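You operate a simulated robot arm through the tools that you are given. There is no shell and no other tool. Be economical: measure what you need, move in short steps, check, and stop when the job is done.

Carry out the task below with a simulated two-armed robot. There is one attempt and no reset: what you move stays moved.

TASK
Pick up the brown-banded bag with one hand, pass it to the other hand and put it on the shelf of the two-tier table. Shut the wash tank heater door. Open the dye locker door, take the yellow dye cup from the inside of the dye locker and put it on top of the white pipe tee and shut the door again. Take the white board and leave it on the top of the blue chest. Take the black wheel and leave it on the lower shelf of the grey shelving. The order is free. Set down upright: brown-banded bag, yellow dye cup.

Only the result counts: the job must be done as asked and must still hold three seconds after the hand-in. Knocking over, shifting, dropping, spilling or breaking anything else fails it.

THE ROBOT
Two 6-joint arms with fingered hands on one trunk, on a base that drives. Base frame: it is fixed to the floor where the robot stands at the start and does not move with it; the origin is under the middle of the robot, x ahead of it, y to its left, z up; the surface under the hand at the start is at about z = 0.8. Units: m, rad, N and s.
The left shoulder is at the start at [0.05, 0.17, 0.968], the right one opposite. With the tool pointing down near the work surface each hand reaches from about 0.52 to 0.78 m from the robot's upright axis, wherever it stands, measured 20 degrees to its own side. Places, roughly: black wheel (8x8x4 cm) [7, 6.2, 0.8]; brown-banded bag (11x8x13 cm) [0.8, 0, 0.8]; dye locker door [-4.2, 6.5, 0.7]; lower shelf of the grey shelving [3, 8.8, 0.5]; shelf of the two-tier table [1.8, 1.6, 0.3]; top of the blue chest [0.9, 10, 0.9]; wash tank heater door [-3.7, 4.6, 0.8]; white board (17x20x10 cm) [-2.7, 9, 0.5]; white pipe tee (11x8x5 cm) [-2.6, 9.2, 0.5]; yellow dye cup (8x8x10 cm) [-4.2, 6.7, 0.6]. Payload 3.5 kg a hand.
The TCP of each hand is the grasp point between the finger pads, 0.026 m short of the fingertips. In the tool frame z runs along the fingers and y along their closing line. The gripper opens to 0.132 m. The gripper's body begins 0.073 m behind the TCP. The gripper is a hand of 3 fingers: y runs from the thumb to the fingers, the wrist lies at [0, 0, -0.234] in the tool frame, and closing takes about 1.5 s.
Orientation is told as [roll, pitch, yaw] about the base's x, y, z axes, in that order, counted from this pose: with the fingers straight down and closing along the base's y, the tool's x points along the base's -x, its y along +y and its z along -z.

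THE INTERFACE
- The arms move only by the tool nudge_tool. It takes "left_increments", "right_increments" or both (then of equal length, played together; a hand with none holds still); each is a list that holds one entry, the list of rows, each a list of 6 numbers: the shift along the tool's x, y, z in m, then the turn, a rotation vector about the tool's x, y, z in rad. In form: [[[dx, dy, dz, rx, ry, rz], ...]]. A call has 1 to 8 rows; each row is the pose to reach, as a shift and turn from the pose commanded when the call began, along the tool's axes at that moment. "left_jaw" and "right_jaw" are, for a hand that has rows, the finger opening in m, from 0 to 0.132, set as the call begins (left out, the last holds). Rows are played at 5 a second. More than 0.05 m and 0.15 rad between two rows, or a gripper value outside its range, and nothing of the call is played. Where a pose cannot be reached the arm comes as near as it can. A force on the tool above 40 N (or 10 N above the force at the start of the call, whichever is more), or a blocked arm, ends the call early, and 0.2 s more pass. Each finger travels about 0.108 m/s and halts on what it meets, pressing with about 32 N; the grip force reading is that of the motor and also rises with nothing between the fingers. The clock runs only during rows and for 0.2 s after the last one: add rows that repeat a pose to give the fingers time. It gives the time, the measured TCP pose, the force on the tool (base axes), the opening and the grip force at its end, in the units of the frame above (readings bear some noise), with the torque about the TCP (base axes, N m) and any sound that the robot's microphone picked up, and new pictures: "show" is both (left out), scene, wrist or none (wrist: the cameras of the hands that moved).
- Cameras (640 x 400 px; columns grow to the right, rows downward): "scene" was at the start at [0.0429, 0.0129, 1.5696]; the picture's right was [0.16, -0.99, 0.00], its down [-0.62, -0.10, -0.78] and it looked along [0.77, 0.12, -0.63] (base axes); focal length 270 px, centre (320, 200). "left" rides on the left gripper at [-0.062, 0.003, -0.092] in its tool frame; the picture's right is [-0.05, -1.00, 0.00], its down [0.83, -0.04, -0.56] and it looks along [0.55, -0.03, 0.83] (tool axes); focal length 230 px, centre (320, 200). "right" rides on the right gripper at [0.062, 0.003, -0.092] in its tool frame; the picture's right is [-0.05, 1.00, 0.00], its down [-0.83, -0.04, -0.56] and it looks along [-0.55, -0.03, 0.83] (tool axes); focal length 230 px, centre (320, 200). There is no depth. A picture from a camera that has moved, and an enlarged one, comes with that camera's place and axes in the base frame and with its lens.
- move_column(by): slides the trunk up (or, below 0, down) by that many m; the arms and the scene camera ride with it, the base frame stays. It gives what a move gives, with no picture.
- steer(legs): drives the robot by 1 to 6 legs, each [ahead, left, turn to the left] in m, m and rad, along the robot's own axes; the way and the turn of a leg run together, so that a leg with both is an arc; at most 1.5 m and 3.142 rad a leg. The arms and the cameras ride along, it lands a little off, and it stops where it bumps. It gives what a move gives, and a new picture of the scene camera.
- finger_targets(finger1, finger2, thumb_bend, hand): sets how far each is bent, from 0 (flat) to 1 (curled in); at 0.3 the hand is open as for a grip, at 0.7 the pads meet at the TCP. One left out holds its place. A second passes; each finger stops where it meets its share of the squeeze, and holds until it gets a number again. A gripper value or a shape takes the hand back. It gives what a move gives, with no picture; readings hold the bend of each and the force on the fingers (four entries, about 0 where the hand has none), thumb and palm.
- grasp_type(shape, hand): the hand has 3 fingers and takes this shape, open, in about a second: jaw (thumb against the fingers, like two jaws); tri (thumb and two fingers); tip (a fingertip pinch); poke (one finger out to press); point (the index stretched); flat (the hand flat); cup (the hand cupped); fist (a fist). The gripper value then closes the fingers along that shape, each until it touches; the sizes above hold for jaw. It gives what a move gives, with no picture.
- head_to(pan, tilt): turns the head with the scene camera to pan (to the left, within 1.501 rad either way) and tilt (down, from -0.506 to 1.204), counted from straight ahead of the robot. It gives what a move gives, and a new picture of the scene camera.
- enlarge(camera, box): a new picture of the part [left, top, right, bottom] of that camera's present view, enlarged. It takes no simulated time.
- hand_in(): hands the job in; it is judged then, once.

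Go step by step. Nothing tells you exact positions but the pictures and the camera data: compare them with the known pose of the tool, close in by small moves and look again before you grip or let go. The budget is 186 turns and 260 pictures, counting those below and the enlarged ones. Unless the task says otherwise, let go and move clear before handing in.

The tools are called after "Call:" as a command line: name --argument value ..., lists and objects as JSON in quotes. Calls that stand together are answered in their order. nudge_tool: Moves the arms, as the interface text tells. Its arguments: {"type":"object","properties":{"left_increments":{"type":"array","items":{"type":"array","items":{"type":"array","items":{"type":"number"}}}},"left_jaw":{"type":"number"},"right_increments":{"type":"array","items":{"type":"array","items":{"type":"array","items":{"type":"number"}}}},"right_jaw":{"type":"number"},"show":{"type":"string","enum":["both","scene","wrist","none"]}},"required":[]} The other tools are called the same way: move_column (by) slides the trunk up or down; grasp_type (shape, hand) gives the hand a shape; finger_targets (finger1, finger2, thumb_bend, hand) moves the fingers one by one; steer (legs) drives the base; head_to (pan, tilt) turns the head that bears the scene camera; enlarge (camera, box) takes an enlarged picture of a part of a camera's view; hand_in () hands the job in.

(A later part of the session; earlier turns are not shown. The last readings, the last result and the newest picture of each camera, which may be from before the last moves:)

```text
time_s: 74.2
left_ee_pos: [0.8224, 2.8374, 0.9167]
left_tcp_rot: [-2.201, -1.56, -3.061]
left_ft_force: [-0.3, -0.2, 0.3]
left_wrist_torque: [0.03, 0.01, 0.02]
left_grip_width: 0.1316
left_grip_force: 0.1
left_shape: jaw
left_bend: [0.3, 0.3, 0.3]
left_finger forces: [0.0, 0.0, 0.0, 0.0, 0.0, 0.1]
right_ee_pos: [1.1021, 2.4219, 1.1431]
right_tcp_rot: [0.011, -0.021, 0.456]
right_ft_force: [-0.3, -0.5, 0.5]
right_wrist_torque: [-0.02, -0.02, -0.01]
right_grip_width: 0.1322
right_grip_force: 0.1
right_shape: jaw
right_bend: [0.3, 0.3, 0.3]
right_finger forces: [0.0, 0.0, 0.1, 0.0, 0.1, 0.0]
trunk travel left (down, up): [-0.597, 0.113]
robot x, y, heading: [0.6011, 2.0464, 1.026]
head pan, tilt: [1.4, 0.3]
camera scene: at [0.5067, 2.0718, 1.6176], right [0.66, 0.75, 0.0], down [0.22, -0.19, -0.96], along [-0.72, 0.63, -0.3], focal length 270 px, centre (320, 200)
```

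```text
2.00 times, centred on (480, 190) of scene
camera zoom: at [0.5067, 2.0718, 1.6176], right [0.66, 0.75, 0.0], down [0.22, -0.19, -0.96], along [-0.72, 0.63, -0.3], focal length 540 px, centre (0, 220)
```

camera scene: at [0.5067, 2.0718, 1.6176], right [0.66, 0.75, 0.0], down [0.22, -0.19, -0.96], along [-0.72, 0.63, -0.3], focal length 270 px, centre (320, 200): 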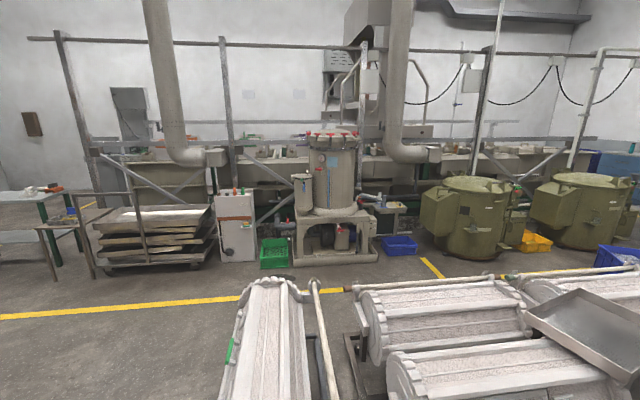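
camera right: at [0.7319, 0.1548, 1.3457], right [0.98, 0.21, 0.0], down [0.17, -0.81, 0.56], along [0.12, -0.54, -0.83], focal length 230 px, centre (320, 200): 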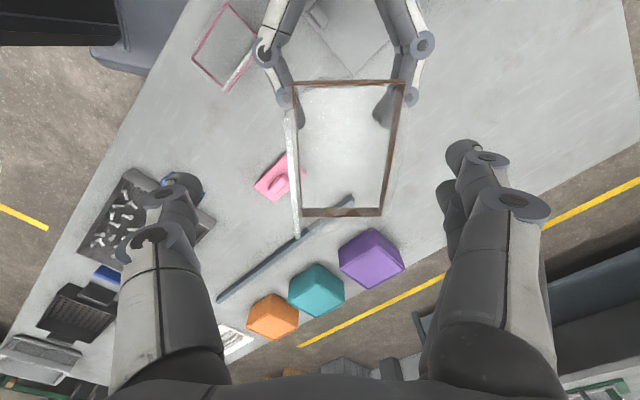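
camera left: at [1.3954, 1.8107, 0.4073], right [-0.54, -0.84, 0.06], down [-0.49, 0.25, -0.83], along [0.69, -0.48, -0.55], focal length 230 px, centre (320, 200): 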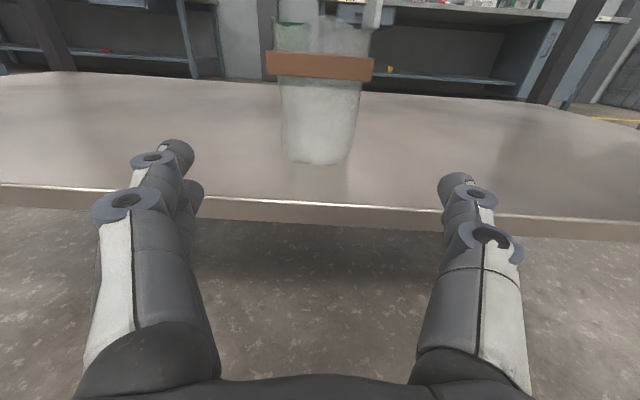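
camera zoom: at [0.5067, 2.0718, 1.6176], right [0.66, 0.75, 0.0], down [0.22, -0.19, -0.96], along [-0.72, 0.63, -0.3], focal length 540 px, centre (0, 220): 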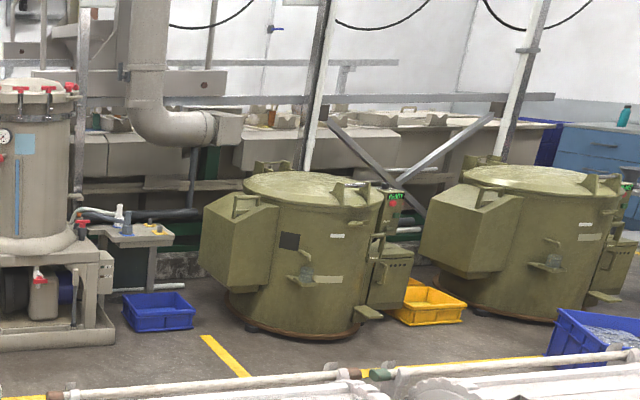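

The heater door seems to be behind the rack of machines. The floor south of the drums is open, so I drive back south and then west to look for a passage from there.

Call:
steer --legs '[[-1.5, 0, 0], [-0.45, 0, 0], [0, 1.5, 0], [0, 0.3, 0]]'

Call:
head_to --pan 1.5 --tilt 0.2

```text
time_s: 92.5
left_ee_pos: [-1.747, 2.0894, 0.9157]
left_tcp_rot: [-2.17, -1.56, -3.068]
left_ft_force: [-0.8, 0.4, -0.5]
left_wrist_torque: [-0.01, 0.01, 0.02]
left_grip_width: 0.1315
left_grip_force: 0.1
left_shape: jaw
left_bend: [0.3, 0.3, 0.3]
left_finger forces: [0.0, 0.0, 0.0, 0.0, 0.1, 0.0]
right_ee_pos: [-1.4587, 1.6782, 1.1426]
right_tcp_rot: [0.01, -0.02, 0.48]
right_ft_force: [0.3, -0.3, -0.7]
right_wrist_torque: [0.02, -0.02, -0.01]
right_grip_width: 0.1319
right_grip_force: 0.2
right_shape: jaw
right_bend: [0.3, 0.3, 0.3]
right_finger forces: [0.1, 0.0, 0.0, 0.1, 0.1, 0.0]
trunk travel left (down, up): [-0.597, 0.113]
robot x, y, heading: [-1.9526, 1.2916, 1.051]
head pan, tilt: [1.4, 0.3]
camera scene: at [-2.0451, 1.3163, 1.6176], right [0.64, 0.77, 0.0], down [0.23, -0.19, -0.96], along [-0.73, 0.61, -0.3], focal length 270 px, centre (320, 200)
```

scene: 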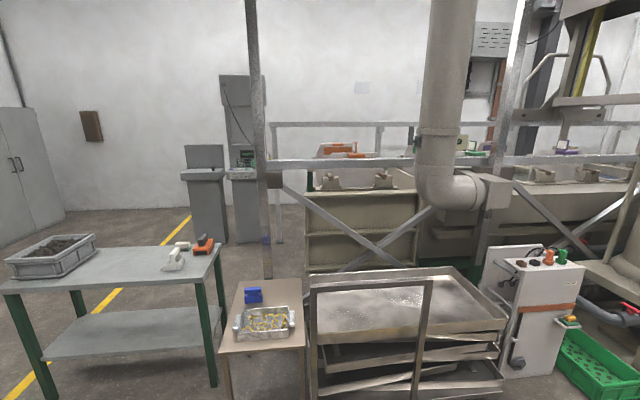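

```text
time_s: 93.2
left_ee_pos: [-1.7467, 2.0864, 0.9165]
left_tcp_rot: [-2.195, -1.561, -3.043]
left_ft_force: [-0.3, 0.2, -0.3]
left_wrist_torque: [-0.03, -0.03, 0.04]
left_grip_width: 0.1321
left_grip_force: 0.0
left_shape: jaw
left_bend: [0.3, 0.3, 0.3]
left_finger forces: [0.1, 0.0, 0.1, 0.0, 0.1, 0.0]
right_ee_pos: [-1.4584, 1.6777, 1.1424]
right_tcp_rot: [0.011, -0.02, 0.48]
right_ft_force: [-0.1, -0.7, 0.1]
right_wrist_torque: [-0.01, 0.04, 0.04]
right_grip_width: 0.132
right_grip_force: 0.1
right_shape: jaw
right_bend: [0.3, 0.3, 0.3]
right_finger forces: [0.0, 0.0, 0.0, 0.0, 0.1, 0.0]
trunk travel left (down, up): [-0.597, 0.113]
robot x, y, heading: [-1.9508, 1.2908, 1.047]
head pan, tilt: [1.499, 0.201]
camera scene: at [-2.05, 1.3085, 1.6269], right [0.56, 0.83, 0.0], down [0.17, -0.11, -0.98], along [-0.81, 0.55, -0.2], focal length 270 px, centre (320, 200)
```

scene: 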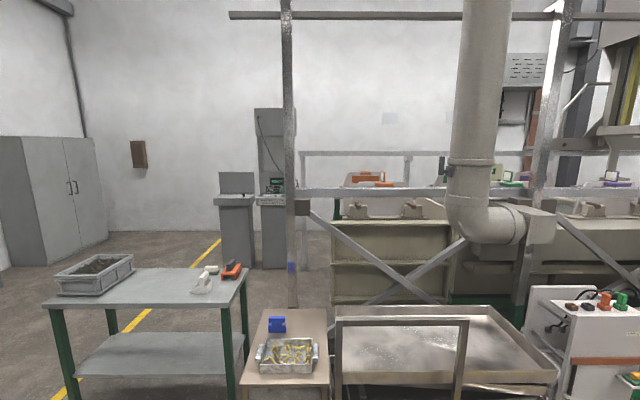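

There is a way round: south of the green table, then along the west wall behind the tank line. I turn to face west and check the floor to the south first.

Call:
steer --legs '[[-0.4, 0, 0], [0, 0, 1.52]]'

Call:
head_to --pan 1.1 --tilt 0.35

```text
time_s: 99.4
left_ee_pos: [-2.9385, 1.1821, 0.9169]
left_tcp_rot: [-2.193, -1.561, -1.523]
left_ft_force: [0.5, -0.1, -0.1]
left_wrist_torque: [-0.02, 0.02, 0.04]
left_grip_width: 0.1318
left_grip_force: 0.1
left_shape: jaw
left_bend: [0.3, 0.3, 0.3]
left_finger forces: [0.0, 0.0, 0.0, 0.1, 0.1, 0.0]
right_ee_pos: [-2.5164, 1.4522, 1.1423]
right_tcp_rot: [0.009, -0.021, 2.006]
right_ft_force: [0.4, 0.5, 0.1]
right_wrist_torque: [0.0, 0.0, 0.02]
right_grip_width: 0.132
right_grip_force: 0.0
right_shape: jaw
right_bend: [0.3, 0.3, 0.3]
right_finger forces: [0.0, 0.1, 0.0, 0.1, 0.0, 0.0]
trunk travel left (down, up): [-0.597, 0.113]
robot x, y, heading: [-2.1536, 0.9447, 2.579]
head pan, tilt: [1.499, 0.201]
camera scene: at [-2.1752, 0.846, 1.6269], right [-0.8, 0.6, 0.0], down [0.12, 0.16, -0.98], along [-0.58, -0.79, -0.2], focal length 270 px, centre (320, 200)
```

scene: 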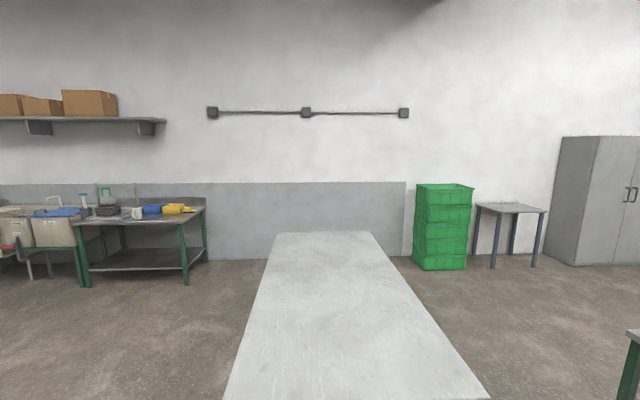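

```text
time_s: 100.3
left_ee_pos: [-2.9377, 1.1814, 0.9169]
left_tcp_rot: [-2.195, -1.562, -1.518]
left_ft_force: [0.7, 0.0, 0.9]
left_wrist_torque: [-0.01, 0.01, -0.04]
left_grip_width: 0.1321
left_grip_force: 0.1
left_shape: jaw
left_bend: [0.3, 0.3, 0.3]
left_finger forces: [0.1, 0.0, 0.0, 0.1, 0.0, 0.1]
right_ee_pos: [-2.5161, 1.4517, 1.1426]
right_tcp_rot: [0.01, -0.023, 2.008]
right_ft_force: [0.2, 0.8, 0.9]
right_wrist_torque: [-0.01, 0.03, 0.02]
right_grip_width: 0.1317
right_grip_force: 0.0
right_shape: jaw
right_bend: [0.3, 0.3, 0.3]
right_finger forces: [0.0, 0.0, 0.0, 0.0, 0.0, 0.0]
trunk travel left (down, up): [-0.597, 0.113]
robot x, y, heading: [-2.1507, 0.9388, 2.572]
head pan, tilt: [1.1, 0.351]
camera scene: at [-2.1998, 0.8735, 1.613], right [-0.51, 0.86, 0.0], down [0.3, 0.17, -0.94], along [-0.81, -0.48, -0.34], focal length 270 px, centre (320, 200)
```

scene: 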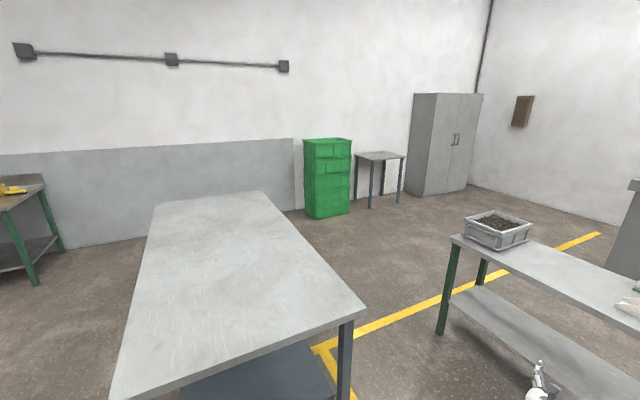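

The long empty table begins at about e = -1.25 and the green table ends at about e = -1.5, leaving a gap of roughly 0.85 m between them. I turn south and pass through it carefully.

Call:
steer --legs '[[0, 0, 1.571], [0.45, -1.03, 0]]'

Call:
head_to --pan 0.0 --tilt 0.8

```text
time_s: 109.9
left_ee_pos: [-3.4833, 0.3115, 0.916]
left_tcp_rot: [-2.195, -1.56, 0.073]
left_ft_force: [0.3, 0.9, -0.3]
left_wrist_torque: [0.01, 0.01, -0.02]
left_grip_width: 0.132
left_grip_force: 0.0
left_shape: jaw
left_bend: [0.3, 0.3, 0.3]
left_finger forces: [0.0, 0.1, 0.0, 0.0, 0.0, 0.1]
right_ee_pos: [-3.7638, 0.7284, 1.1428]
right_tcp_rot: [0.009, -0.02, -2.685]
right_ft_force: [-0.7, -0.3, -0.2]
right_wrist_torque: [-0.01, -0.01, -0.02]
right_grip_width: 0.1319
right_grip_force: 0.1
right_shape: jaw
right_bend: [0.3, 0.3, 0.3]
right_finger forces: [0.0, 0.1, 0.1, 0.0, 0.0, 0.0]
trunk travel left (down, up): [-0.597, 0.113]
robot x, y, heading: [-3.262, 1.1002, -2.118]
head pan, tilt: [1.1, 0.351]
camera scene: at [-3.1935, 1.0572, 1.6129], right [-0.85, -0.52, 0.0], down [-0.18, 0.29, -0.94], along [0.49, -0.8, -0.34], focal length 270 px, centre (320, 200)
```

scene: 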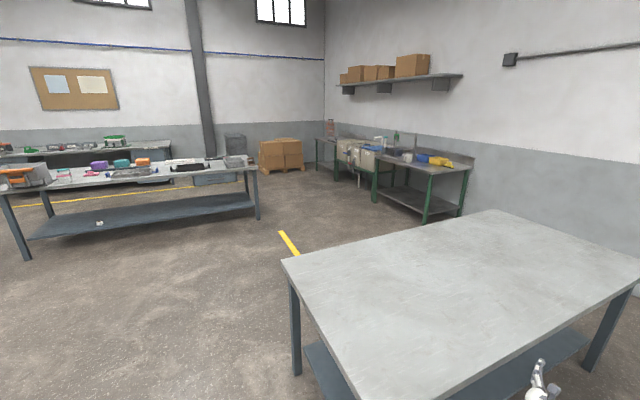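

```text
time_s: 111.2
left_ee_pos: [-3.4842, 0.3109, 0.9173]
left_tcp_rot: [-2.196, -1.56, 0.073]
left_ft_force: [0.0, -0.1, 0.4]
left_wrist_torque: [0.03, 0.02, 0.01]
left_grip_width: 0.1317
left_grip_force: 0.0
left_shape: jaw
left_bend: [0.3, 0.3, 0.3]
left_finger forces: [0.0, 0.0, 0.1, 0.0, 0.0, 0.0]
right_ee_pos: [-3.7615, 0.7276, 1.1429]
right_tcp_rot: [0.01, -0.021, -2.687]
right_ft_force: [0.1, 0.0, 0.0]
right_wrist_torque: [0.0, -0.02, -0.02]
right_grip_width: 0.1319
right_grip_force: 0.1
right_shape: jaw
right_bend: [0.3, 0.3, 0.3]
right_finger forces: [0.0, 0.0, 0.1, 0.1, 0.0, 0.0]
trunk travel left (down, up): [-0.597, 0.113]
robot x, y, heading: [-3.26, 1.1043, -2.117]
head pan, tilt: [0.0, 0.799]
camera scene: at [-3.2841, 1.0676, 1.5733], right [-0.85, 0.52, 0.0], down [0.37, 0.61, -0.7], along [-0.36, -0.6, -0.72], focal length 270 px, centre (320, 200)
```

scene: 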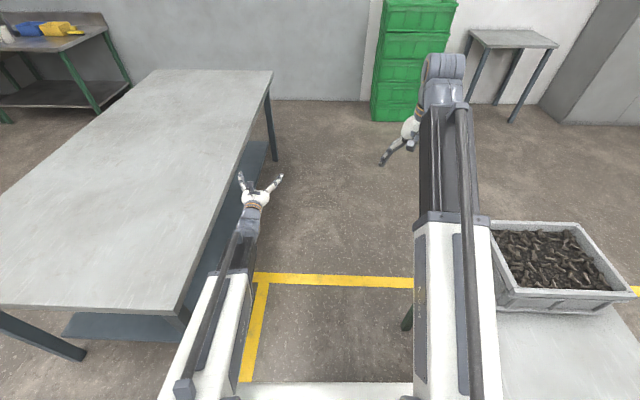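

I'm centred in the gap (n -2.90 to -3.75). I go straight ahead through it.

Call:
steer --legs '[[0, 0.0, -0.025], [0.65, 0, 0], [0.7, 0, 0]]'

```text
time_s: 118.6
left_ee_pos: [-4.2502, -0.8089, 0.9151]
left_tcp_rot: [-2.176, -1.56, 0.018]
left_ft_force: [-1.2, 0.7, -0.6]
left_wrist_torque: [0.02, 0.0, 0.03]
left_grip_width: 0.1318
left_grip_force: 0.1
left_shape: jaw
left_bend: [0.3, 0.3, 0.3]
left_finger forces: [0.1, 0.0, 0.0, 0.0, 0.0, 0.1]
right_ee_pos: [-4.5139, -0.3827, 1.1437]
right_tcp_rot: [0.01, -0.021, -2.722]
right_ft_force: [0.4, -0.3, 0.7]
right_wrist_torque: [-0.01, 0.01, 0.0]
right_grip_width: 0.1318
right_grip_force: 0.2
right_shape: jaw
right_bend: [0.3, 0.3, 0.3]
right_finger forces: [0.0, 0.0, 0.0, 0.0, 0.0, 0.1]
trunk travel left (down, up): [-0.597, 0.113]
robot x, y, heading: [-4.0021, -0.0295, -2.151]
head pan, tilt: [0.0, 0.799]
camera scene: at [-4.0225, -0.0618, 1.5733], right [-0.83, 0.55, 0.0], down [0.4, 0.6, -0.7], along [-0.38, -0.58, -0.72], focal length 270 px, centre (320, 200)
```

scene: 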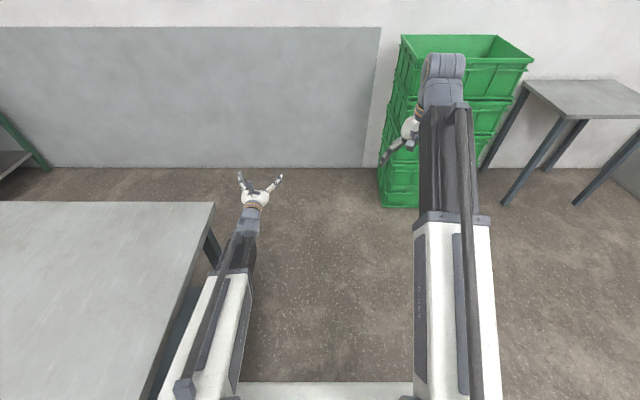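

Through. Now I turn west and advance along e≈-2.2.

Call:
steer --legs '[[0, 0, -1.562], [1.5, 0, 0], [0.9, 0, 0]]'

Call:
head_to --pan -0.9 --tilt 0.3

```text
time_s: 134.2
left_ee_pos: [-6.8139, 1.5025, 0.916]
left_tcp_rot: [-2.179, -1.561, -1.526]
left_ft_force: [0.7, -0.5, 0.2]
left_wrist_torque: [0.04, -0.03, -0.04]
left_grip_width: 0.1321
left_grip_force: 0.0
left_shape: jaw
left_bend: [0.3, 0.3, 0.3]
left_finger forces: [0.0, 0.0, 0.0, 0.0, 0.0, 0.0]
right_ee_pos: [-6.3924, 1.7744, 1.1426]
right_tcp_rot: [0.008, -0.022, 2.012]
right_ft_force: [0.3, -0.1, -0.5]
right_wrist_torque: [-0.02, -0.01, 0.0]
right_grip_width: 0.132
right_grip_force: 0.1
right_shape: jaw
right_bend: [0.3, 0.3, 0.3]
right_finger forces: [0.0, 0.0, 0.0, 0.0, 0.0, 0.1]
trunk travel left (down, up): [-0.597, 0.113]
robot x, y, heading: [-6.0248, 1.2667, 2.578]
head pan, tilt: [0.0, 0.799]
camera scene: at [-6.0613, 1.2885, 1.5733], right [0.53, 0.85, 0.0], down [0.61, -0.38, -0.7], along [-0.59, 0.37, -0.72], focal length 270 px, centre (320, 200)
```

scene: 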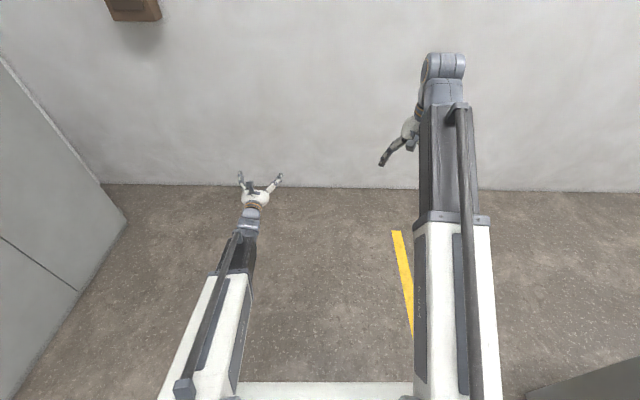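

```text
time_s: 135.4
left_ee_pos: [-6.8125, 1.5023, 0.9153]
left_tcp_rot: [-2.196, -1.56, -1.512]
left_ft_force: [-0.6, -0.3, 0.2]
left_wrist_torque: [-0.01, 0.02, -0.03]
left_grip_width: 0.1319
left_grip_force: 0.0
left_shape: jaw
left_bend: [0.3, 0.3, 0.3]
left_finger forces: [0.0, 0.0, 0.0, 0.0, 0.0, 0.0]
right_ee_pos: [-6.3923, 1.7742, 1.1425]
right_tcp_rot: [0.01, -0.022, 2.013]
right_ft_force: [-0.2, 0.0, 0.0]
right_wrist_torque: [-0.03, -0.04, 0.0]
right_grip_width: 0.1321
right_grip_force: 0.1
right_shape: jaw
right_bend: [0.3, 0.3, 0.3]
right_finger forces: [0.1, 0.0, 0.0, 0.0, 0.0, 0.1]
trunk travel left (down, up): [-0.597, 0.113]
robot x, y, heading: [-6.0256, 1.2657, 2.579]
head pan, tilt: [-0.901, 0.3]
camera scene: at [-6.0031, 1.3383, 1.6176], right [0.99, 0.11, 0.0], down [0.03, -0.29, -0.96], along [-0.1, 0.95, -0.3], focal length 270 px, centre (320, 200)
```

scene: 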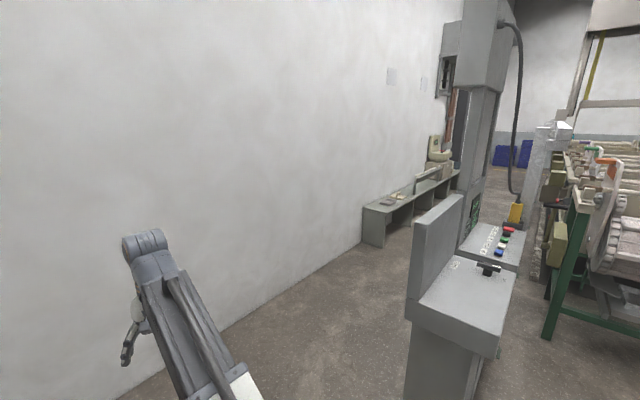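

The corridor between the wall (n≈-7.46) and the consoles (n≈-6.07) is passable. I step forward, turn north, shift to the corridor's middle and advance.

Call:
steer --legs '[[0.4, 0, 0], [0, 0, -1.575], [0, 0.53, 0], [1.2, 0, 0]]'

Call:
head_to --pan -0.5 --tilt 0.35

```text
time_s: 150.1
left_ee_pos: [-5.9125, 3.5627, 0.9161]
left_tcp_rot: [-2.184, -1.559, -3.106]
left_ft_force: [-0.7, 0.6, -0.3]
left_wrist_torque: [0.02, -0.01, 0.0]
left_grip_width: 0.132
left_grip_force: 0.1
left_shape: jaw
left_bend: [0.3, 0.3, 0.3]
left_finger forces: [0.0, 0.1, 0.0, 0.0, 0.0, 0.0]
right_ee_pos: [-5.6452, 3.1386, 1.142]
right_tcp_rot: [0.012, -0.021, 0.426]
right_ft_force: [0.4, -0.6, 0.8]
right_wrist_torque: [-0.01, 0.01, 0.03]
right_grip_width: 0.1319
right_grip_force: 0.1
right_shape: jaw
right_bend: [0.3, 0.3, 0.3]
right_finger forces: [0.0, 0.0, 0.0, 0.0, 0.0, 0.0]
trunk travel left (down, up): [-0.597, 0.113]
robot x, y, heading: [-6.1573, 2.7821, 0.99]
head pan, tilt: [-0.901, 0.3]
camera scene: at [-6.0875, 2.7525, 1.6176], right [0.1, -1.0, 0.0], down [-0.29, -0.03, -0.96], along [0.95, 0.09, -0.3], focal length 270 px, centre (320, 200)
```

scene: 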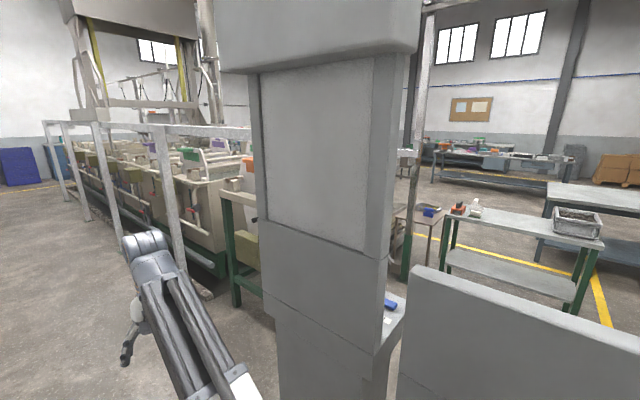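

```text
time_s: 151.0
left_ee_pos: [-5.9124, 3.5621, 0.9164]
left_tcp_rot: [-2.199, -1.561, -3.093]
left_ft_force: [0.5, 0.3, -0.1]
left_wrist_torque: [0.01, 0.0, 0.01]
left_grip_width: 0.1322
left_grip_force: 0.0
left_shape: jaw
left_bend: [0.3, 0.3, 0.3]
left_finger forces: [0.0, 0.0, 0.0, 0.1, 0.0, 0.1]
right_ee_pos: [-5.645, 3.1377, 1.1431]
right_tcp_rot: [0.009, -0.02, 0.428]
right_ft_force: [0.4, -0.8, 0.2]
right_wrist_torque: [0.02, 0.03, 0.01]
right_grip_width: 0.1321
right_grip_force: 0.0
right_shape: jaw
right_bend: [0.3, 0.3, 0.3]
right_finger forces: [0.0, 0.1, 0.0, 0.0, 0.0, 0.1]
trunk travel left (down, up): [-0.597, 0.113]
robot x, y, heading: [-6.1601, 2.7746, 0.994]
head pan, tilt: [-0.499, 0.351]
camera scene: at [-6.0987, 2.7877, 1.6129], right [0.48, -0.88, 0.0], down [-0.3, -0.16, -0.94], along [0.83, 0.45, -0.34], focal length 270 px, centre (320, 200)
```

scene: 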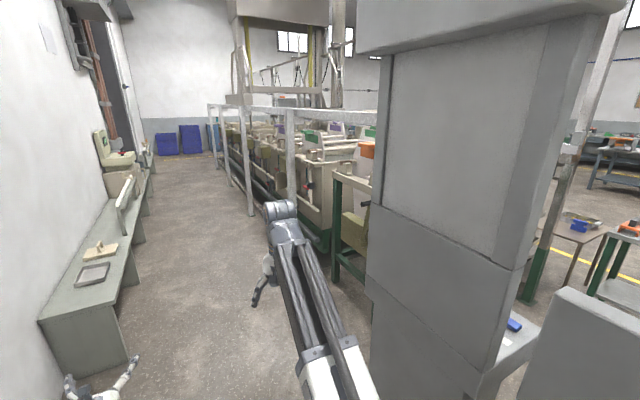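

The corridor ahead is clear, with a handrail along the tank line at n≈-5.75. I move on north, nearer to the heater door at e≈1.9.

Call:
steer --legs '[[1.0, 0.05, 0], [0.7, 0, 0]]'

Call:
head_to --pan -0.8 --tilt 0.4

```text
time_s: 159.7
left_ee_pos: [-5.0159, 5.0238, 0.9159]
left_tcp_rot: [-2.178, -1.56, -3.115]
left_ft_force: [-0.5, 0.0, 0.2]
left_wrist_torque: [0.01, 0.02, -0.04]
left_grip_width: 0.1317
left_grip_force: 0.0
left_shape: jaw
left_bend: [0.3, 0.3, 0.3]
left_finger forces: [0.0, 0.0, 0.0, 0.0, 0.0, 0.1]
right_ee_pos: [-4.751, 4.5991, 1.1429]
right_tcp_rot: [0.01, -0.022, 0.426]
right_ft_force: [-1.0, 0.7, 0.0]
right_wrist_torque: [-0.01, 0.03, -0.02]
right_grip_width: 0.132
right_grip_force: 0.1
right_shape: jaw
right_bend: [0.3, 0.3, 0.3]
right_finger forces: [0.0, 0.0, 0.0, 0.0, 0.0, 0.1]
trunk travel left (down, up): [-0.597, 0.113]
robot x, y, heading: [-5.2624, 4.2399, 0.993]
head pan, tilt: [-0.499, 0.351]
camera scene: at [-5.205, 4.2501, 1.6129], right [0.47, -0.88, 0.0], down [-0.3, -0.16, -0.94], along [0.83, 0.44, -0.34], focal length 270 px, centre (320, 200)
```

scene: 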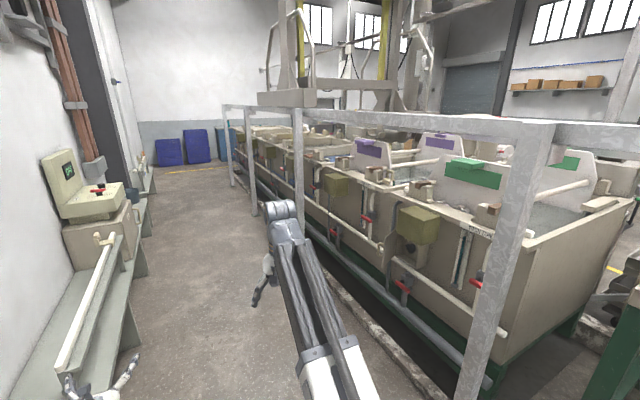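

```text
time_s: 160.5
left_ee_pos: [-5.0165, 5.0239, 0.9159]
left_tcp_rot: [-2.198, -1.559, -3.097]
left_ft_force: [-0.8, 0.4, -0.4]
left_wrist_torque: [0.03, 0.0, -0.01]
left_grip_width: 0.132
left_grip_force: 0.0
left_shape: jaw
left_bend: [0.3, 0.3, 0.3]
left_finger forces: [0.1, 0.0, 0.0, 0.0, 0.1, 0.0]
right_ee_pos: [-4.7507, 4.5998, 1.1426]
right_tcp_rot: [0.01, -0.02, 0.426]
right_ft_force: [-1.0, 0.3, 0.3]
right_wrist_torque: [0.02, -0.05, 0.0]
right_grip_width: 0.1319
right_grip_force: 0.1
right_shape: jaw
right_bend: [0.3, 0.3, 0.3]
right_finger forces: [0.0, 0.0, 0.0, 0.0, 0.1, 0.0]
trunk travel left (down, up): [-0.597, 0.113]
robot x, y, heading: [-5.2656, 4.2422, 0.99]
head pan, tilt: [-0.799, 0.4]
camera scene: at [-5.1963, 4.2236, 1.6084], right [0.19, -0.98, 0.0], down [-0.38, -0.07, -0.92], along [0.9, 0.18, -0.39], focal length 270 px, centre (320, 200)
```

scene: 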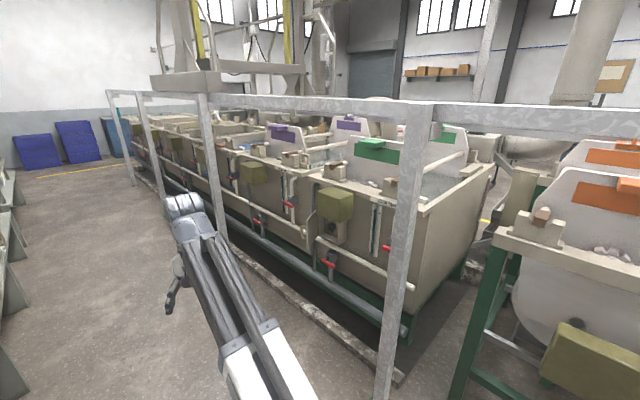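

The heater is the olive box on the tank at about (335, 210). I zoom in.

Call:
enlarge --camera "scene" --box '[264, 160, 392, 270]'

```text
3.64 times, centred on (328, 215) of scene
camera zoom: at [-5.1963, 4.2236, 1.6084], right [0.19, -0.98, 0.0], down [-0.38, -0.07, -0.92], along [0.9, 0.18, -0.39], focal length 981 px, centre (291, 146)
```

zoom: 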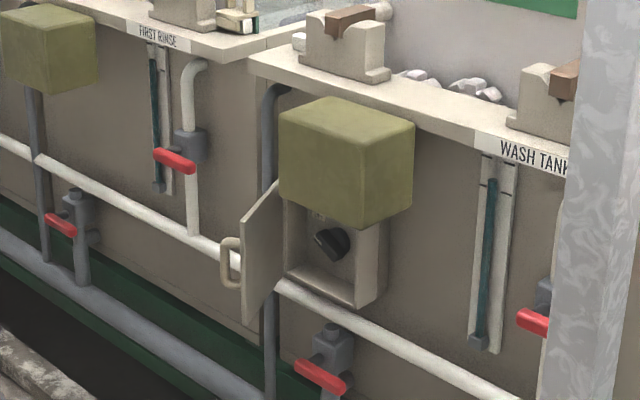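

The heater box has its small door standing open about 70°. Its hinge is at e≈1.77, n≈-5.6, z 0.74–0.89, and closing means pushing its free edge south and then in. I'll stand facing it and use the left hand, which already points forward.

Call:
nudge_tool --left_increments '[[[0, 0, -0.04, 0, 0, 0], [0, 0, -0.075, 0, 0, 0]]]' --left_jaw 0.0 --show "none"

Call:
steer --legs '[[0.83, -0.04, 0], [0, 0, -1.56]]'

Call:
head_to --pan 0.1 --tilt 0.7

```text
time_s: 161.1
left_ee_pos: [-5.0582, 4.9609, 0.9161]
left_tcp_rot: [-2.207, -1.561, -3.088]
left_ft_force: [-0.2, 0.4, 0.0]
left_wrist_torque: [-0.02, 0.02, 0.0]
left_grip_width: 0.0065
left_grip_force: 0.1
left_shape: jaw
left_bend: [0.71, 0.71, 0.7]
left_finger forces: [0.1, 0.0, 0.0, 0.0, 0.0, 0.0]
right_ee_pos: [-4.7506, 4.5999, 1.1434]
right_tcp_rot: [0.011, -0.021, 0.424]
right_ft_force: [-0.1, 0.1, -1.0]
right_wrist_torque: [0.03, 0.0, -0.01]
right_grip_width: 0.132
right_grip_force: 0.1
right_shape: jaw
right_bend: [0.3, 0.3, 0.3]
right_finger forces: [0.0, 0.1, 0.1, 0.0, 0.0, 0.1]
trunk travel left (down, up): [-0.597, 0.113]
robot x, y, heading: [-5.2635, 4.2387, 0.988]
head pan, tilt: [-0.799, 0.4]
```

```text
time_s: 169.2
left_ee_pos: [-4.0549, 4.7096, 0.9158]
left_tcp_rot: [-2.194, -1.56, 1.628]
left_ft_force: [0.4, -0.3, -0.7]
left_wrist_torque: [-0.02, -0.01, 0.01]
left_grip_width: 0.0
left_grip_force: 32.4
left_shape: jaw
left_bend: [0.67, 0.67, 0.74]
left_finger forces: [0.0, 0.1, 0.0, 0.0, 0.0, 0.1]
right_ee_pos: [-4.4126, 4.3976, 1.1443]
right_tcp_rot: [0.01, -0.021, -1.133]
right_ft_force: [0.3, -0.4, 0.4]
right_wrist_torque: [0.01, 0.03, 0.0]
right_grip_width: 0.132
right_grip_force: 0.1
right_shape: jaw
right_bend: [0.3, 0.3, 0.3]
right_finger forces: [0.1, 0.0, 0.0, 0.0, 0.1, 0.0]
trunk travel left (down, up): [-0.597, 0.113]
robot x, y, heading: [-4.78, 4.9054, -0.565]
head pan, tilt: [-0.799, 0.4]
camera scene: at [-4.7949, 4.8358, 1.6084], right [-0.98, -0.21, 0.0], down [-0.08, 0.38, -0.92], along [0.19, -0.9, -0.39], focal length 270 px, centre (320, 200)
```

scene: 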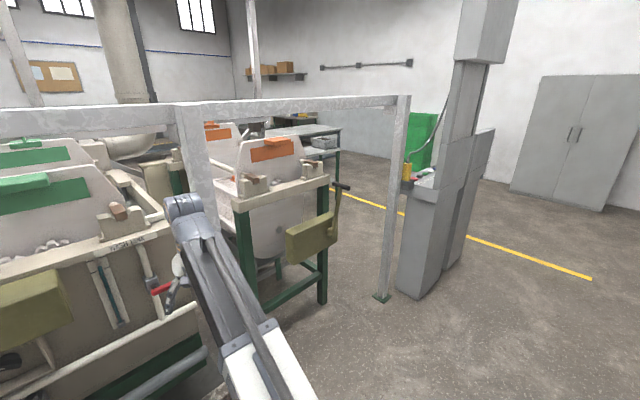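

```text
time_s: 170.4
left_ee_pos: [-4.0541, 4.7099, 0.9153]
left_tcp_rot: [-2.193, -1.56, 1.622]
left_ft_force: [0.4, -1.0, 0.3]
left_wrist_torque: [0.01, -0.04, 0.0]
left_grip_width: 0.0001
left_grip_force: 31.7
left_shape: jaw
left_bend: [0.67, 0.67, 0.74]
left_finger forces: [0.1, 0.0, 0.0, 0.0, 0.1, 0.0]
right_ee_pos: [-4.412, 4.3983, 1.1431]
right_tcp_rot: [0.011, -0.021, -1.134]
right_ft_force: [0.4, -0.4, 0.1]
right_wrist_torque: [-0.02, 0.01, 0.0]
right_grip_width: 0.1318
right_grip_force: 0.1
right_shape: jaw
right_bend: [0.3, 0.3, 0.3]
right_finger forces: [0.0, 0.1, 0.1, 0.0, 0.0, 0.0]
trunk travel left (down, up): [-0.597, 0.113]
robot x, y, heading: [-4.7795, 4.9094, -0.561]
head pan, tilt: [0.099, 0.7]
camera scene: at [-4.738, 4.8884, 1.5816], right [-0.45, -0.89, 0.0], down [-0.58, 0.29, -0.77], along [0.68, -0.34, -0.64], focal length 270 px, centre (320, 200)
```

scene: 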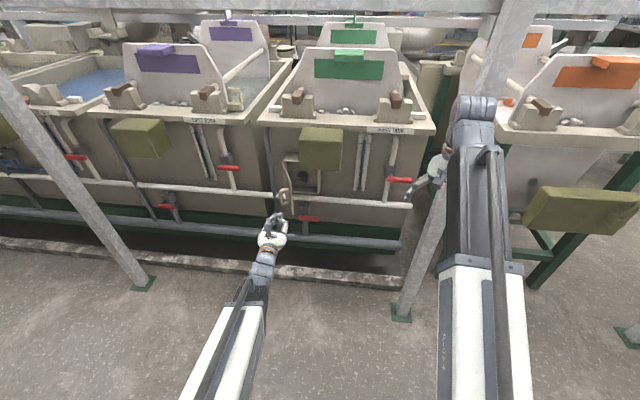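

Good view. I zoom on the door next to the left hand.

Call:
enlarge --camera "scene" --box '[240, 120, 368, 260]'

Call:
enlarge --camera "left" --box '[0, 0, 640, 400]'

```text
2.86 times, centred on (304, 190) of scene
camera zoom: at [-4.738, 4.8884, 1.5816], right [-0.45, -0.89, 0.0], down [-0.58, 0.29, -0.77], along [0.68, -0.34, -0.64], focal length 771 px, centre (366, 229)
```

zoom: 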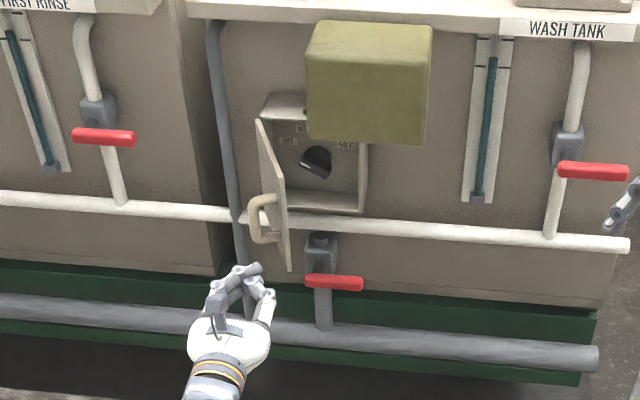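

```text
1.00 times, centred on (320, 200) of left (not enlarged: the box is as wide or as high as the picture)
camera zoom: at [-4.1311, 4.7646, 0.9764], right [-0.54, -0.84, 0.06], down [-0.49, 0.25, -0.83], along [0.69, -0.48, -0.55], focal length 230 px, centre (320, 200)
```

zoom: 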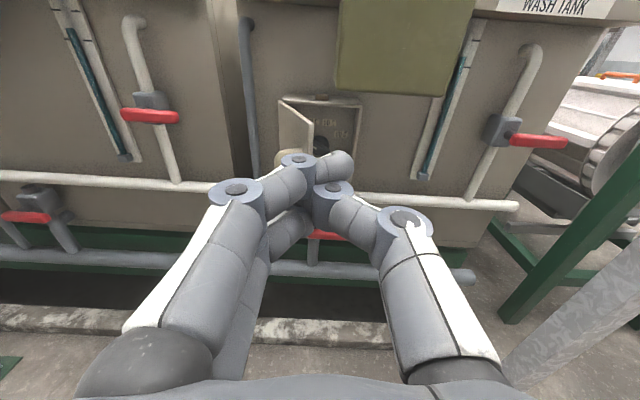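

The box opening spans e 1.67–1.85, z 0.68–0.88, on a face at n≈-5.52. The door's free edge is at (n -5.70, e 1.775). I move the closed left hand left and down, to the door's outer side.

Call:
nudge_tool --left_increments '[[[0.027, 0.034, 0, 0, 0, 0], [0.054, 0.068, 0, 0, 0, 0], [0.081, 0.102, 0, 0, 0, 0], [0.108, 0.136, 0, 0, 0, 0], [0.135, 0.17, 0, 0, 0, 0], [0.135, 0.17, 0, 0, 0, 0]]]'

```text
time_s: 171.8
left_ee_pos: [-3.963, 4.8534, 0.7798]
left_tcp_rot: [-2.189, -1.561, 1.621]
left_ft_force: [0.3, -0.5, 0.3]
left_wrist_torque: [0.01, -0.01, 0.0]
left_grip_width: 0.0
left_grip_force: 32.3
left_shape: jaw
left_bend: [0.67, 0.67, 0.74]
left_finger forces: [0.0, 0.0, 0.1, 0.0, 0.1, 0.0]
right_ee_pos: [-4.4127, 4.3978, 1.1423]
right_tcp_rot: [0.01, -0.02, -1.133]
right_ft_force: [-0.8, 0.1, -0.4]
right_wrist_torque: [0.03, -0.01, 0.02]
right_grip_width: 0.1321
right_grip_force: 0.0
right_shape: jaw
right_bend: [0.3, 0.3, 0.3]
right_finger forces: [0.1, 0.0, 0.0, 0.0, 0.0, 0.0]
trunk travel left (down, up): [-0.597, 0.113]
robot x, y, heading: [-4.7759, 4.9086, -0.565]
head pan, tilt: [0.099, 0.7]
camera scene: at [-4.738, 4.8885, 1.5815], right [-0.45, -0.89, 0.0], down [-0.58, 0.29, -0.76], along [0.68, -0.34, -0.64], focal length 270 px, centre (320, 200)
camera left: at [-4.0398, 4.9074, 0.8404], right [-0.54, -0.84, 0.06], down [-0.49, 0.25, -0.83], along [0.69, -0.48, -0.55], focal length 230 px, centre (320, 200)
```

scene: 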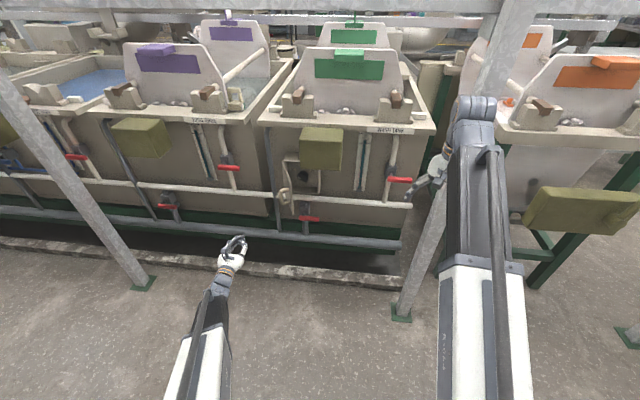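
left: 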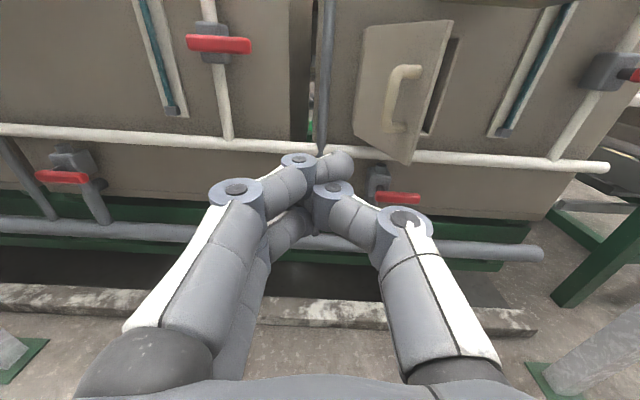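

The door and its handle are just right of the hand. I go forward 24 cm beside it, then sweep to the right.

Call:
nudge_tool --left_increments '[[[0, 0, 0.048, 0, 0, 0], [0, 0, 0.096, 0, 0, 0], [0, 0, 0.144, 0, 0, 0], [0, 0, 0.192, 0, 0, 0], [0, 0, 0.24, 0, 0, 0], [0, -0.04, 0.24, 0, 0, 0], [0, -0.08, 0.24, 0, 0, 0], [0, -0.12, 0.24, 0, 0, 0]]]'

```text
time_s: 173.7
left_ee_pos: [-3.8765, 4.6449, 0.8068]
left_tcp_rot: [-2.121, -1.564, 1.555]
left_ft_force: [0.3, -0.5, 0.7]
left_wrist_torque: [0.02, -0.01, -0.01]
left_grip_width: 0.0
left_grip_force: 31.9
left_shape: jaw
left_bend: [0.67, 0.67, 0.74]
left_finger forces: [0.1, 0.0, 0.0, 0.0, 0.0, 0.0]
left hand out of reach, approached as far as the arm can: row 3, 4, 5, 6, 7, 8
right_ee_pos: [-4.412, 4.3978, 1.1432]
right_tcp_rot: [0.01, -0.02, -1.132]
right_ft_force: [-0.6, -0.8, 0.5]
right_wrist_torque: [-0.04, 0.01, 0.01]
right_grip_width: 0.1317
right_grip_force: 0.1
right_shape: jaw
right_bend: [0.3, 0.3, 0.3]
right_finger forces: [0.1, 0.1, 0.0, 0.1, 0.1, 0.0]
trunk travel left (down, up): [-0.597, 0.113]
robot x, y, heading: [-4.7763, 4.9046, -0.563]
head pan, tilt: [0.099, 0.7]
camera scene: at [-4.738, 4.8884, 1.5815], right [-0.45, -0.89, 0.0], down [-0.58, 0.29, -0.76], along [0.68, -0.34, -0.64], focal length 270 px, centre (320, 200)
camera left: at [-3.9527, 4.6988, 0.8687], right [-0.54, -0.84, 0.06], down [-0.49, 0.25, -0.83], along [0.69, -0.48, -0.55], focal length 230 px, centre (320, 200)
```

scene: 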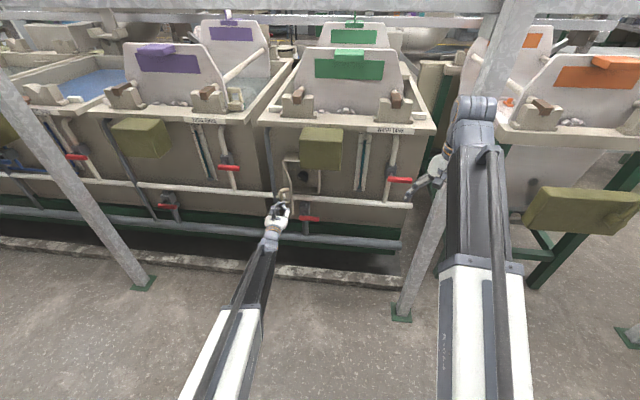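
left: 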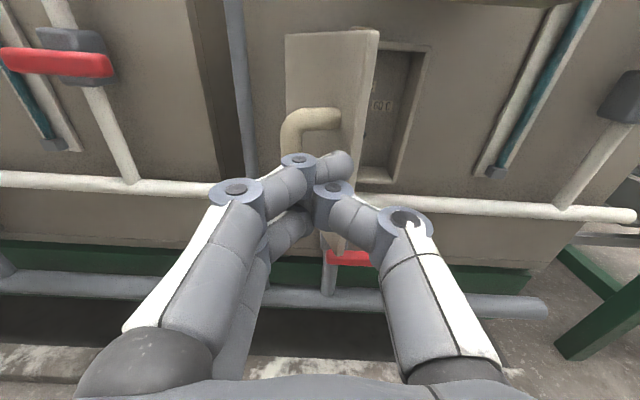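

The arm ran out of reach just in front of the door. I back the hand off, then drive 0.17 m closer.

Call:
nudge_tool --left_increments '[[[0, 0, -0.05, 0, 0, 0], [0, 0.01, -0.1, 0, 0, 0], [0, 0.05, -0.12, 0, 0, 0], [0, 0.09, -0.12, 0, 0, 0], [0, 0.13, -0.12, 0, 0, 0], [0, 0.13, -0.12, 0, 0, 0]]]' --show "none"

Call:
steer --legs '[[0.17, 0, 0]]'

Call:
enlarge --camera "left" --box '[0, 0, 640, 400]'

```text
refused: row 2 steps farther than a row can; nothing moved
```

```text
time_s: 174.8
left_ee_pos: [-3.8079, 4.5974, 0.8031]
left_tcp_rot: [-1.941, -1.564, 1.365]
left_ft_force: [-12.3, 3.0, 2.2]
left_wrist_torque: [-0.18, -0.15, -0.14]
left_grip_width: 0.0002
left_grip_force: 32.0
left_shape: jaw
left_bend: [0.7, 0.67, 0.73]
left_finger forces: [35.2, 0.0, 0.0, 0.0, 37.1, 0.0]
right_ee_pos: [-4.3379, 4.3514, 1.1434]
right_tcp_rot: [0.011, -0.021, -1.133]
right_ft_force: [0.6, 0.3, 0.3]
right_wrist_torque: [0.0, 0.01, 0.01]
right_grip_width: 0.132
right_grip_force: 0.0
right_shape: jaw
right_bend: [0.3, 0.3, 0.3]
right_finger forces: [0.0, 0.0, 0.0, 0.0, 0.0, 0.1]
trunk travel left (down, up): [-0.597, 0.113]
robot x, y, heading: [-4.7021, 4.8599, -0.568]
head pan, tilt: [0.099, 0.7]
stopped in leg 1: the force on the tool passed its limit at 104 N (the readings are from after the stop); the commanded pose is now the measured one
camera scene: at [-4.6658, 4.8425, 1.5816], right [-0.45, -0.89, 0.0], down [-0.57, 0.29, -0.77], along [0.68, -0.34, -0.64], focal length 270 px, centre (320, 200)
```

scene: 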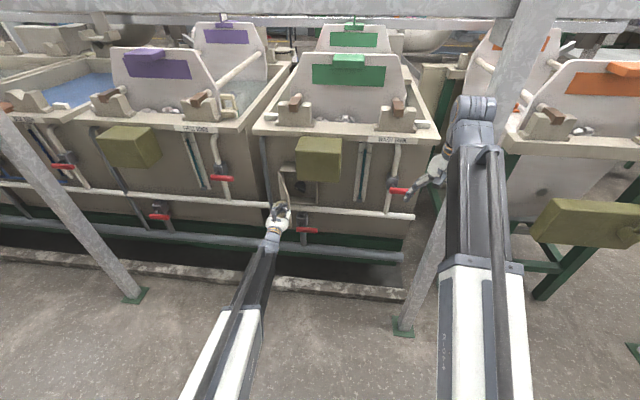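

```text
1.00 times, centred on (320, 200) of left (not enlarged: the box is as wide or as high as the picture)
camera zoom: at [-3.8855, 4.6514, 0.8656], right [-0.54, -0.84, 0.06], down [-0.49, 0.26, -0.83], along [0.68, -0.48, -0.55], focal length 230 px, centre (320, 200)
```

zoom: 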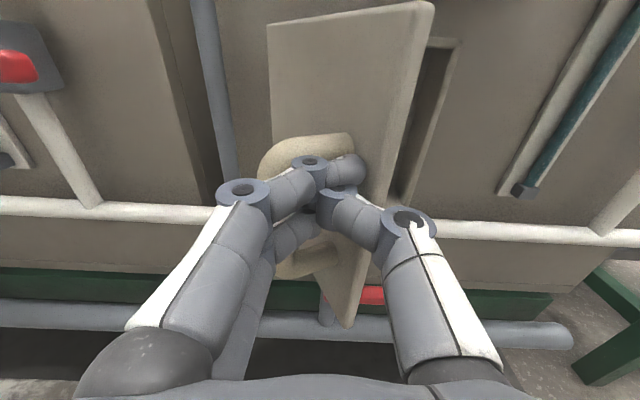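

The hand met the door's handle and stopped; the door has swung somewhat towards closed. I draw the hand back to free it before doing anything else.

Call:
nudge_tool --left_increments '[[[0, 0, -0.03, 0, 0, 0], [0, 0, -0.06, 0, 0, 0], [0, 0, -0.1, 0, 0, 0], [0, 0, -0.14, 0, 0, 0]]]'

```text
time_s: 175.8
left_ee_pos: [-3.9257, 4.6724, 0.8037]
left_tcp_rot: [-1.776, -1.564, 1.201]
left_ft_force: [-0.1, 0.1, 0.0]
left_wrist_torque: [0.0, 0.01, -0.05]
left_grip_width: 0.0
left_grip_force: 31.4
left_shape: jaw
left_bend: [0.69, 0.68, 0.74]
left_finger forces: [0.0, 0.0, 0.0, 0.0, 0.1, 0.1]
right_ee_pos: [-4.3391, 4.3518, 1.1424]
right_tcp_rot: [0.012, -0.019, -1.133]
right_ft_force: [0.1, 0.7, 0.6]
right_wrist_torque: [0.0, 0.0, -0.01]
right_grip_width: 0.1319
right_grip_force: 0.0
right_shape: jaw
right_bend: [0.3, 0.3, 0.3]
right_finger forces: [0.1, 0.0, 0.1, 0.0, 0.0, 0.0]
trunk travel left (down, up): [-0.597, 0.113]
robot x, y, heading: [-4.7038, 4.8566, -0.565]
head pan, tilt: [0.099, 0.7]
camera scene: at [-4.6646, 4.842, 1.5815], right [-0.45, -0.89, 0.0], down [-0.58, 0.29, -0.77], along [0.68, -0.34, -0.64], focal length 270 px, centre (320, 200)
camera left: at [-4.0025, 4.7277, 0.8654], right [-0.54, -0.84, 0.06], down [-0.49, 0.26, -0.83], along [0.68, -0.48, -0.55], focal length 230 px, centre (320, 200)
```

scene: 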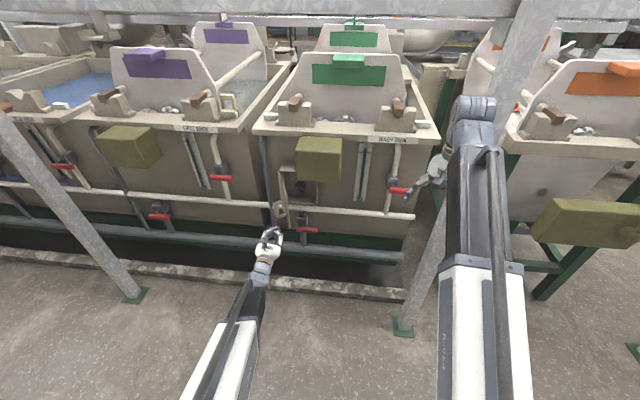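
left: 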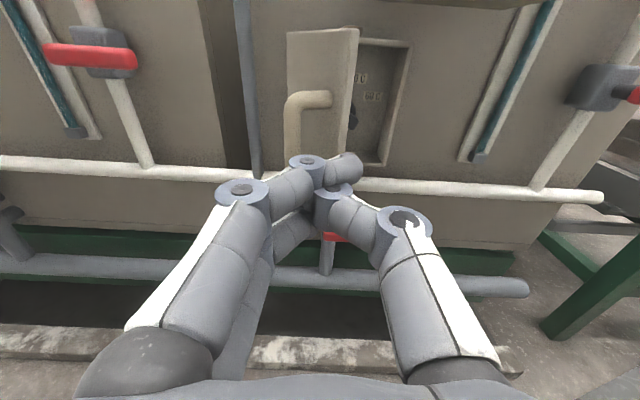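

Freed. I shift the hand 11 cm to the left, clear of the handle, and check.

Call:
nudge_tool --left_increments '[[[0.01, 0.04, 0, 0, 0, 0], [0.02, 0.08, 0, 0, 0, 0], [0.02, 0.11, 0, 0, 0, 0], [0.02, 0.11, 0, 0, 0, 0]]]' --show "wrist"

```text
time_s: 176.8
left_ee_pos: [-3.8659, 4.7654, 0.7833]
left_tcp_rot: [-1.725, -1.563, 1.155]
left_ft_force: [-0.9, 0.1, -0.1]
left_wrist_torque: [0.01, -0.02, 0.01]
left_grip_width: 0.0001
left_grip_force: 32.4
left_shape: jaw
left_bend: [0.69, 0.68, 0.74]
left_finger forces: [0.1, 0.1, 0.0, 0.1, 0.0, 0.0]
right_ee_pos: [-4.3391, 4.3516, 1.1431]
right_tcp_rot: [0.01, -0.02, -1.133]
right_ft_force: [1.3, 0.0, -0.8]
right_wrist_torque: [0.04, 0.03, -0.03]
right_grip_width: 0.1318
right_grip_force: 0.0
right_shape: jaw
right_bend: [0.3, 0.3, 0.3]
right_finger forces: [0.0, 0.0, 0.0, 0.0, 0.0, 0.1]
trunk travel left (down, up): [-0.597, 0.113]
robot x, y, heading: [-4.7048, 4.8611, -0.57]
head pan, tilt: [0.099, 0.7]
camera left: at [-3.9421, 4.8195, 0.8446], right [-0.54, -0.84, 0.06], down [-0.49, 0.26, -0.83], along [0.68, -0.48, -0.55], focal length 230 px, centre (320, 200)
```

left: 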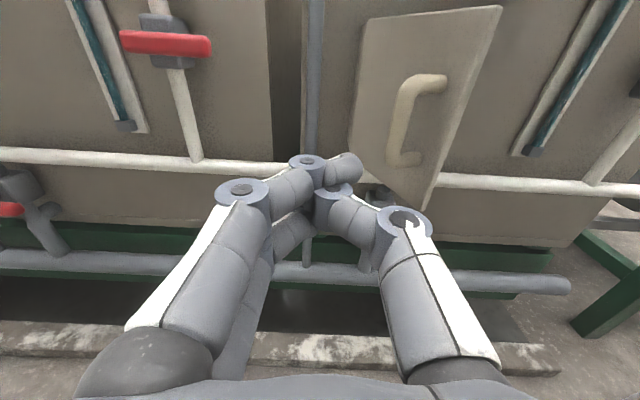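

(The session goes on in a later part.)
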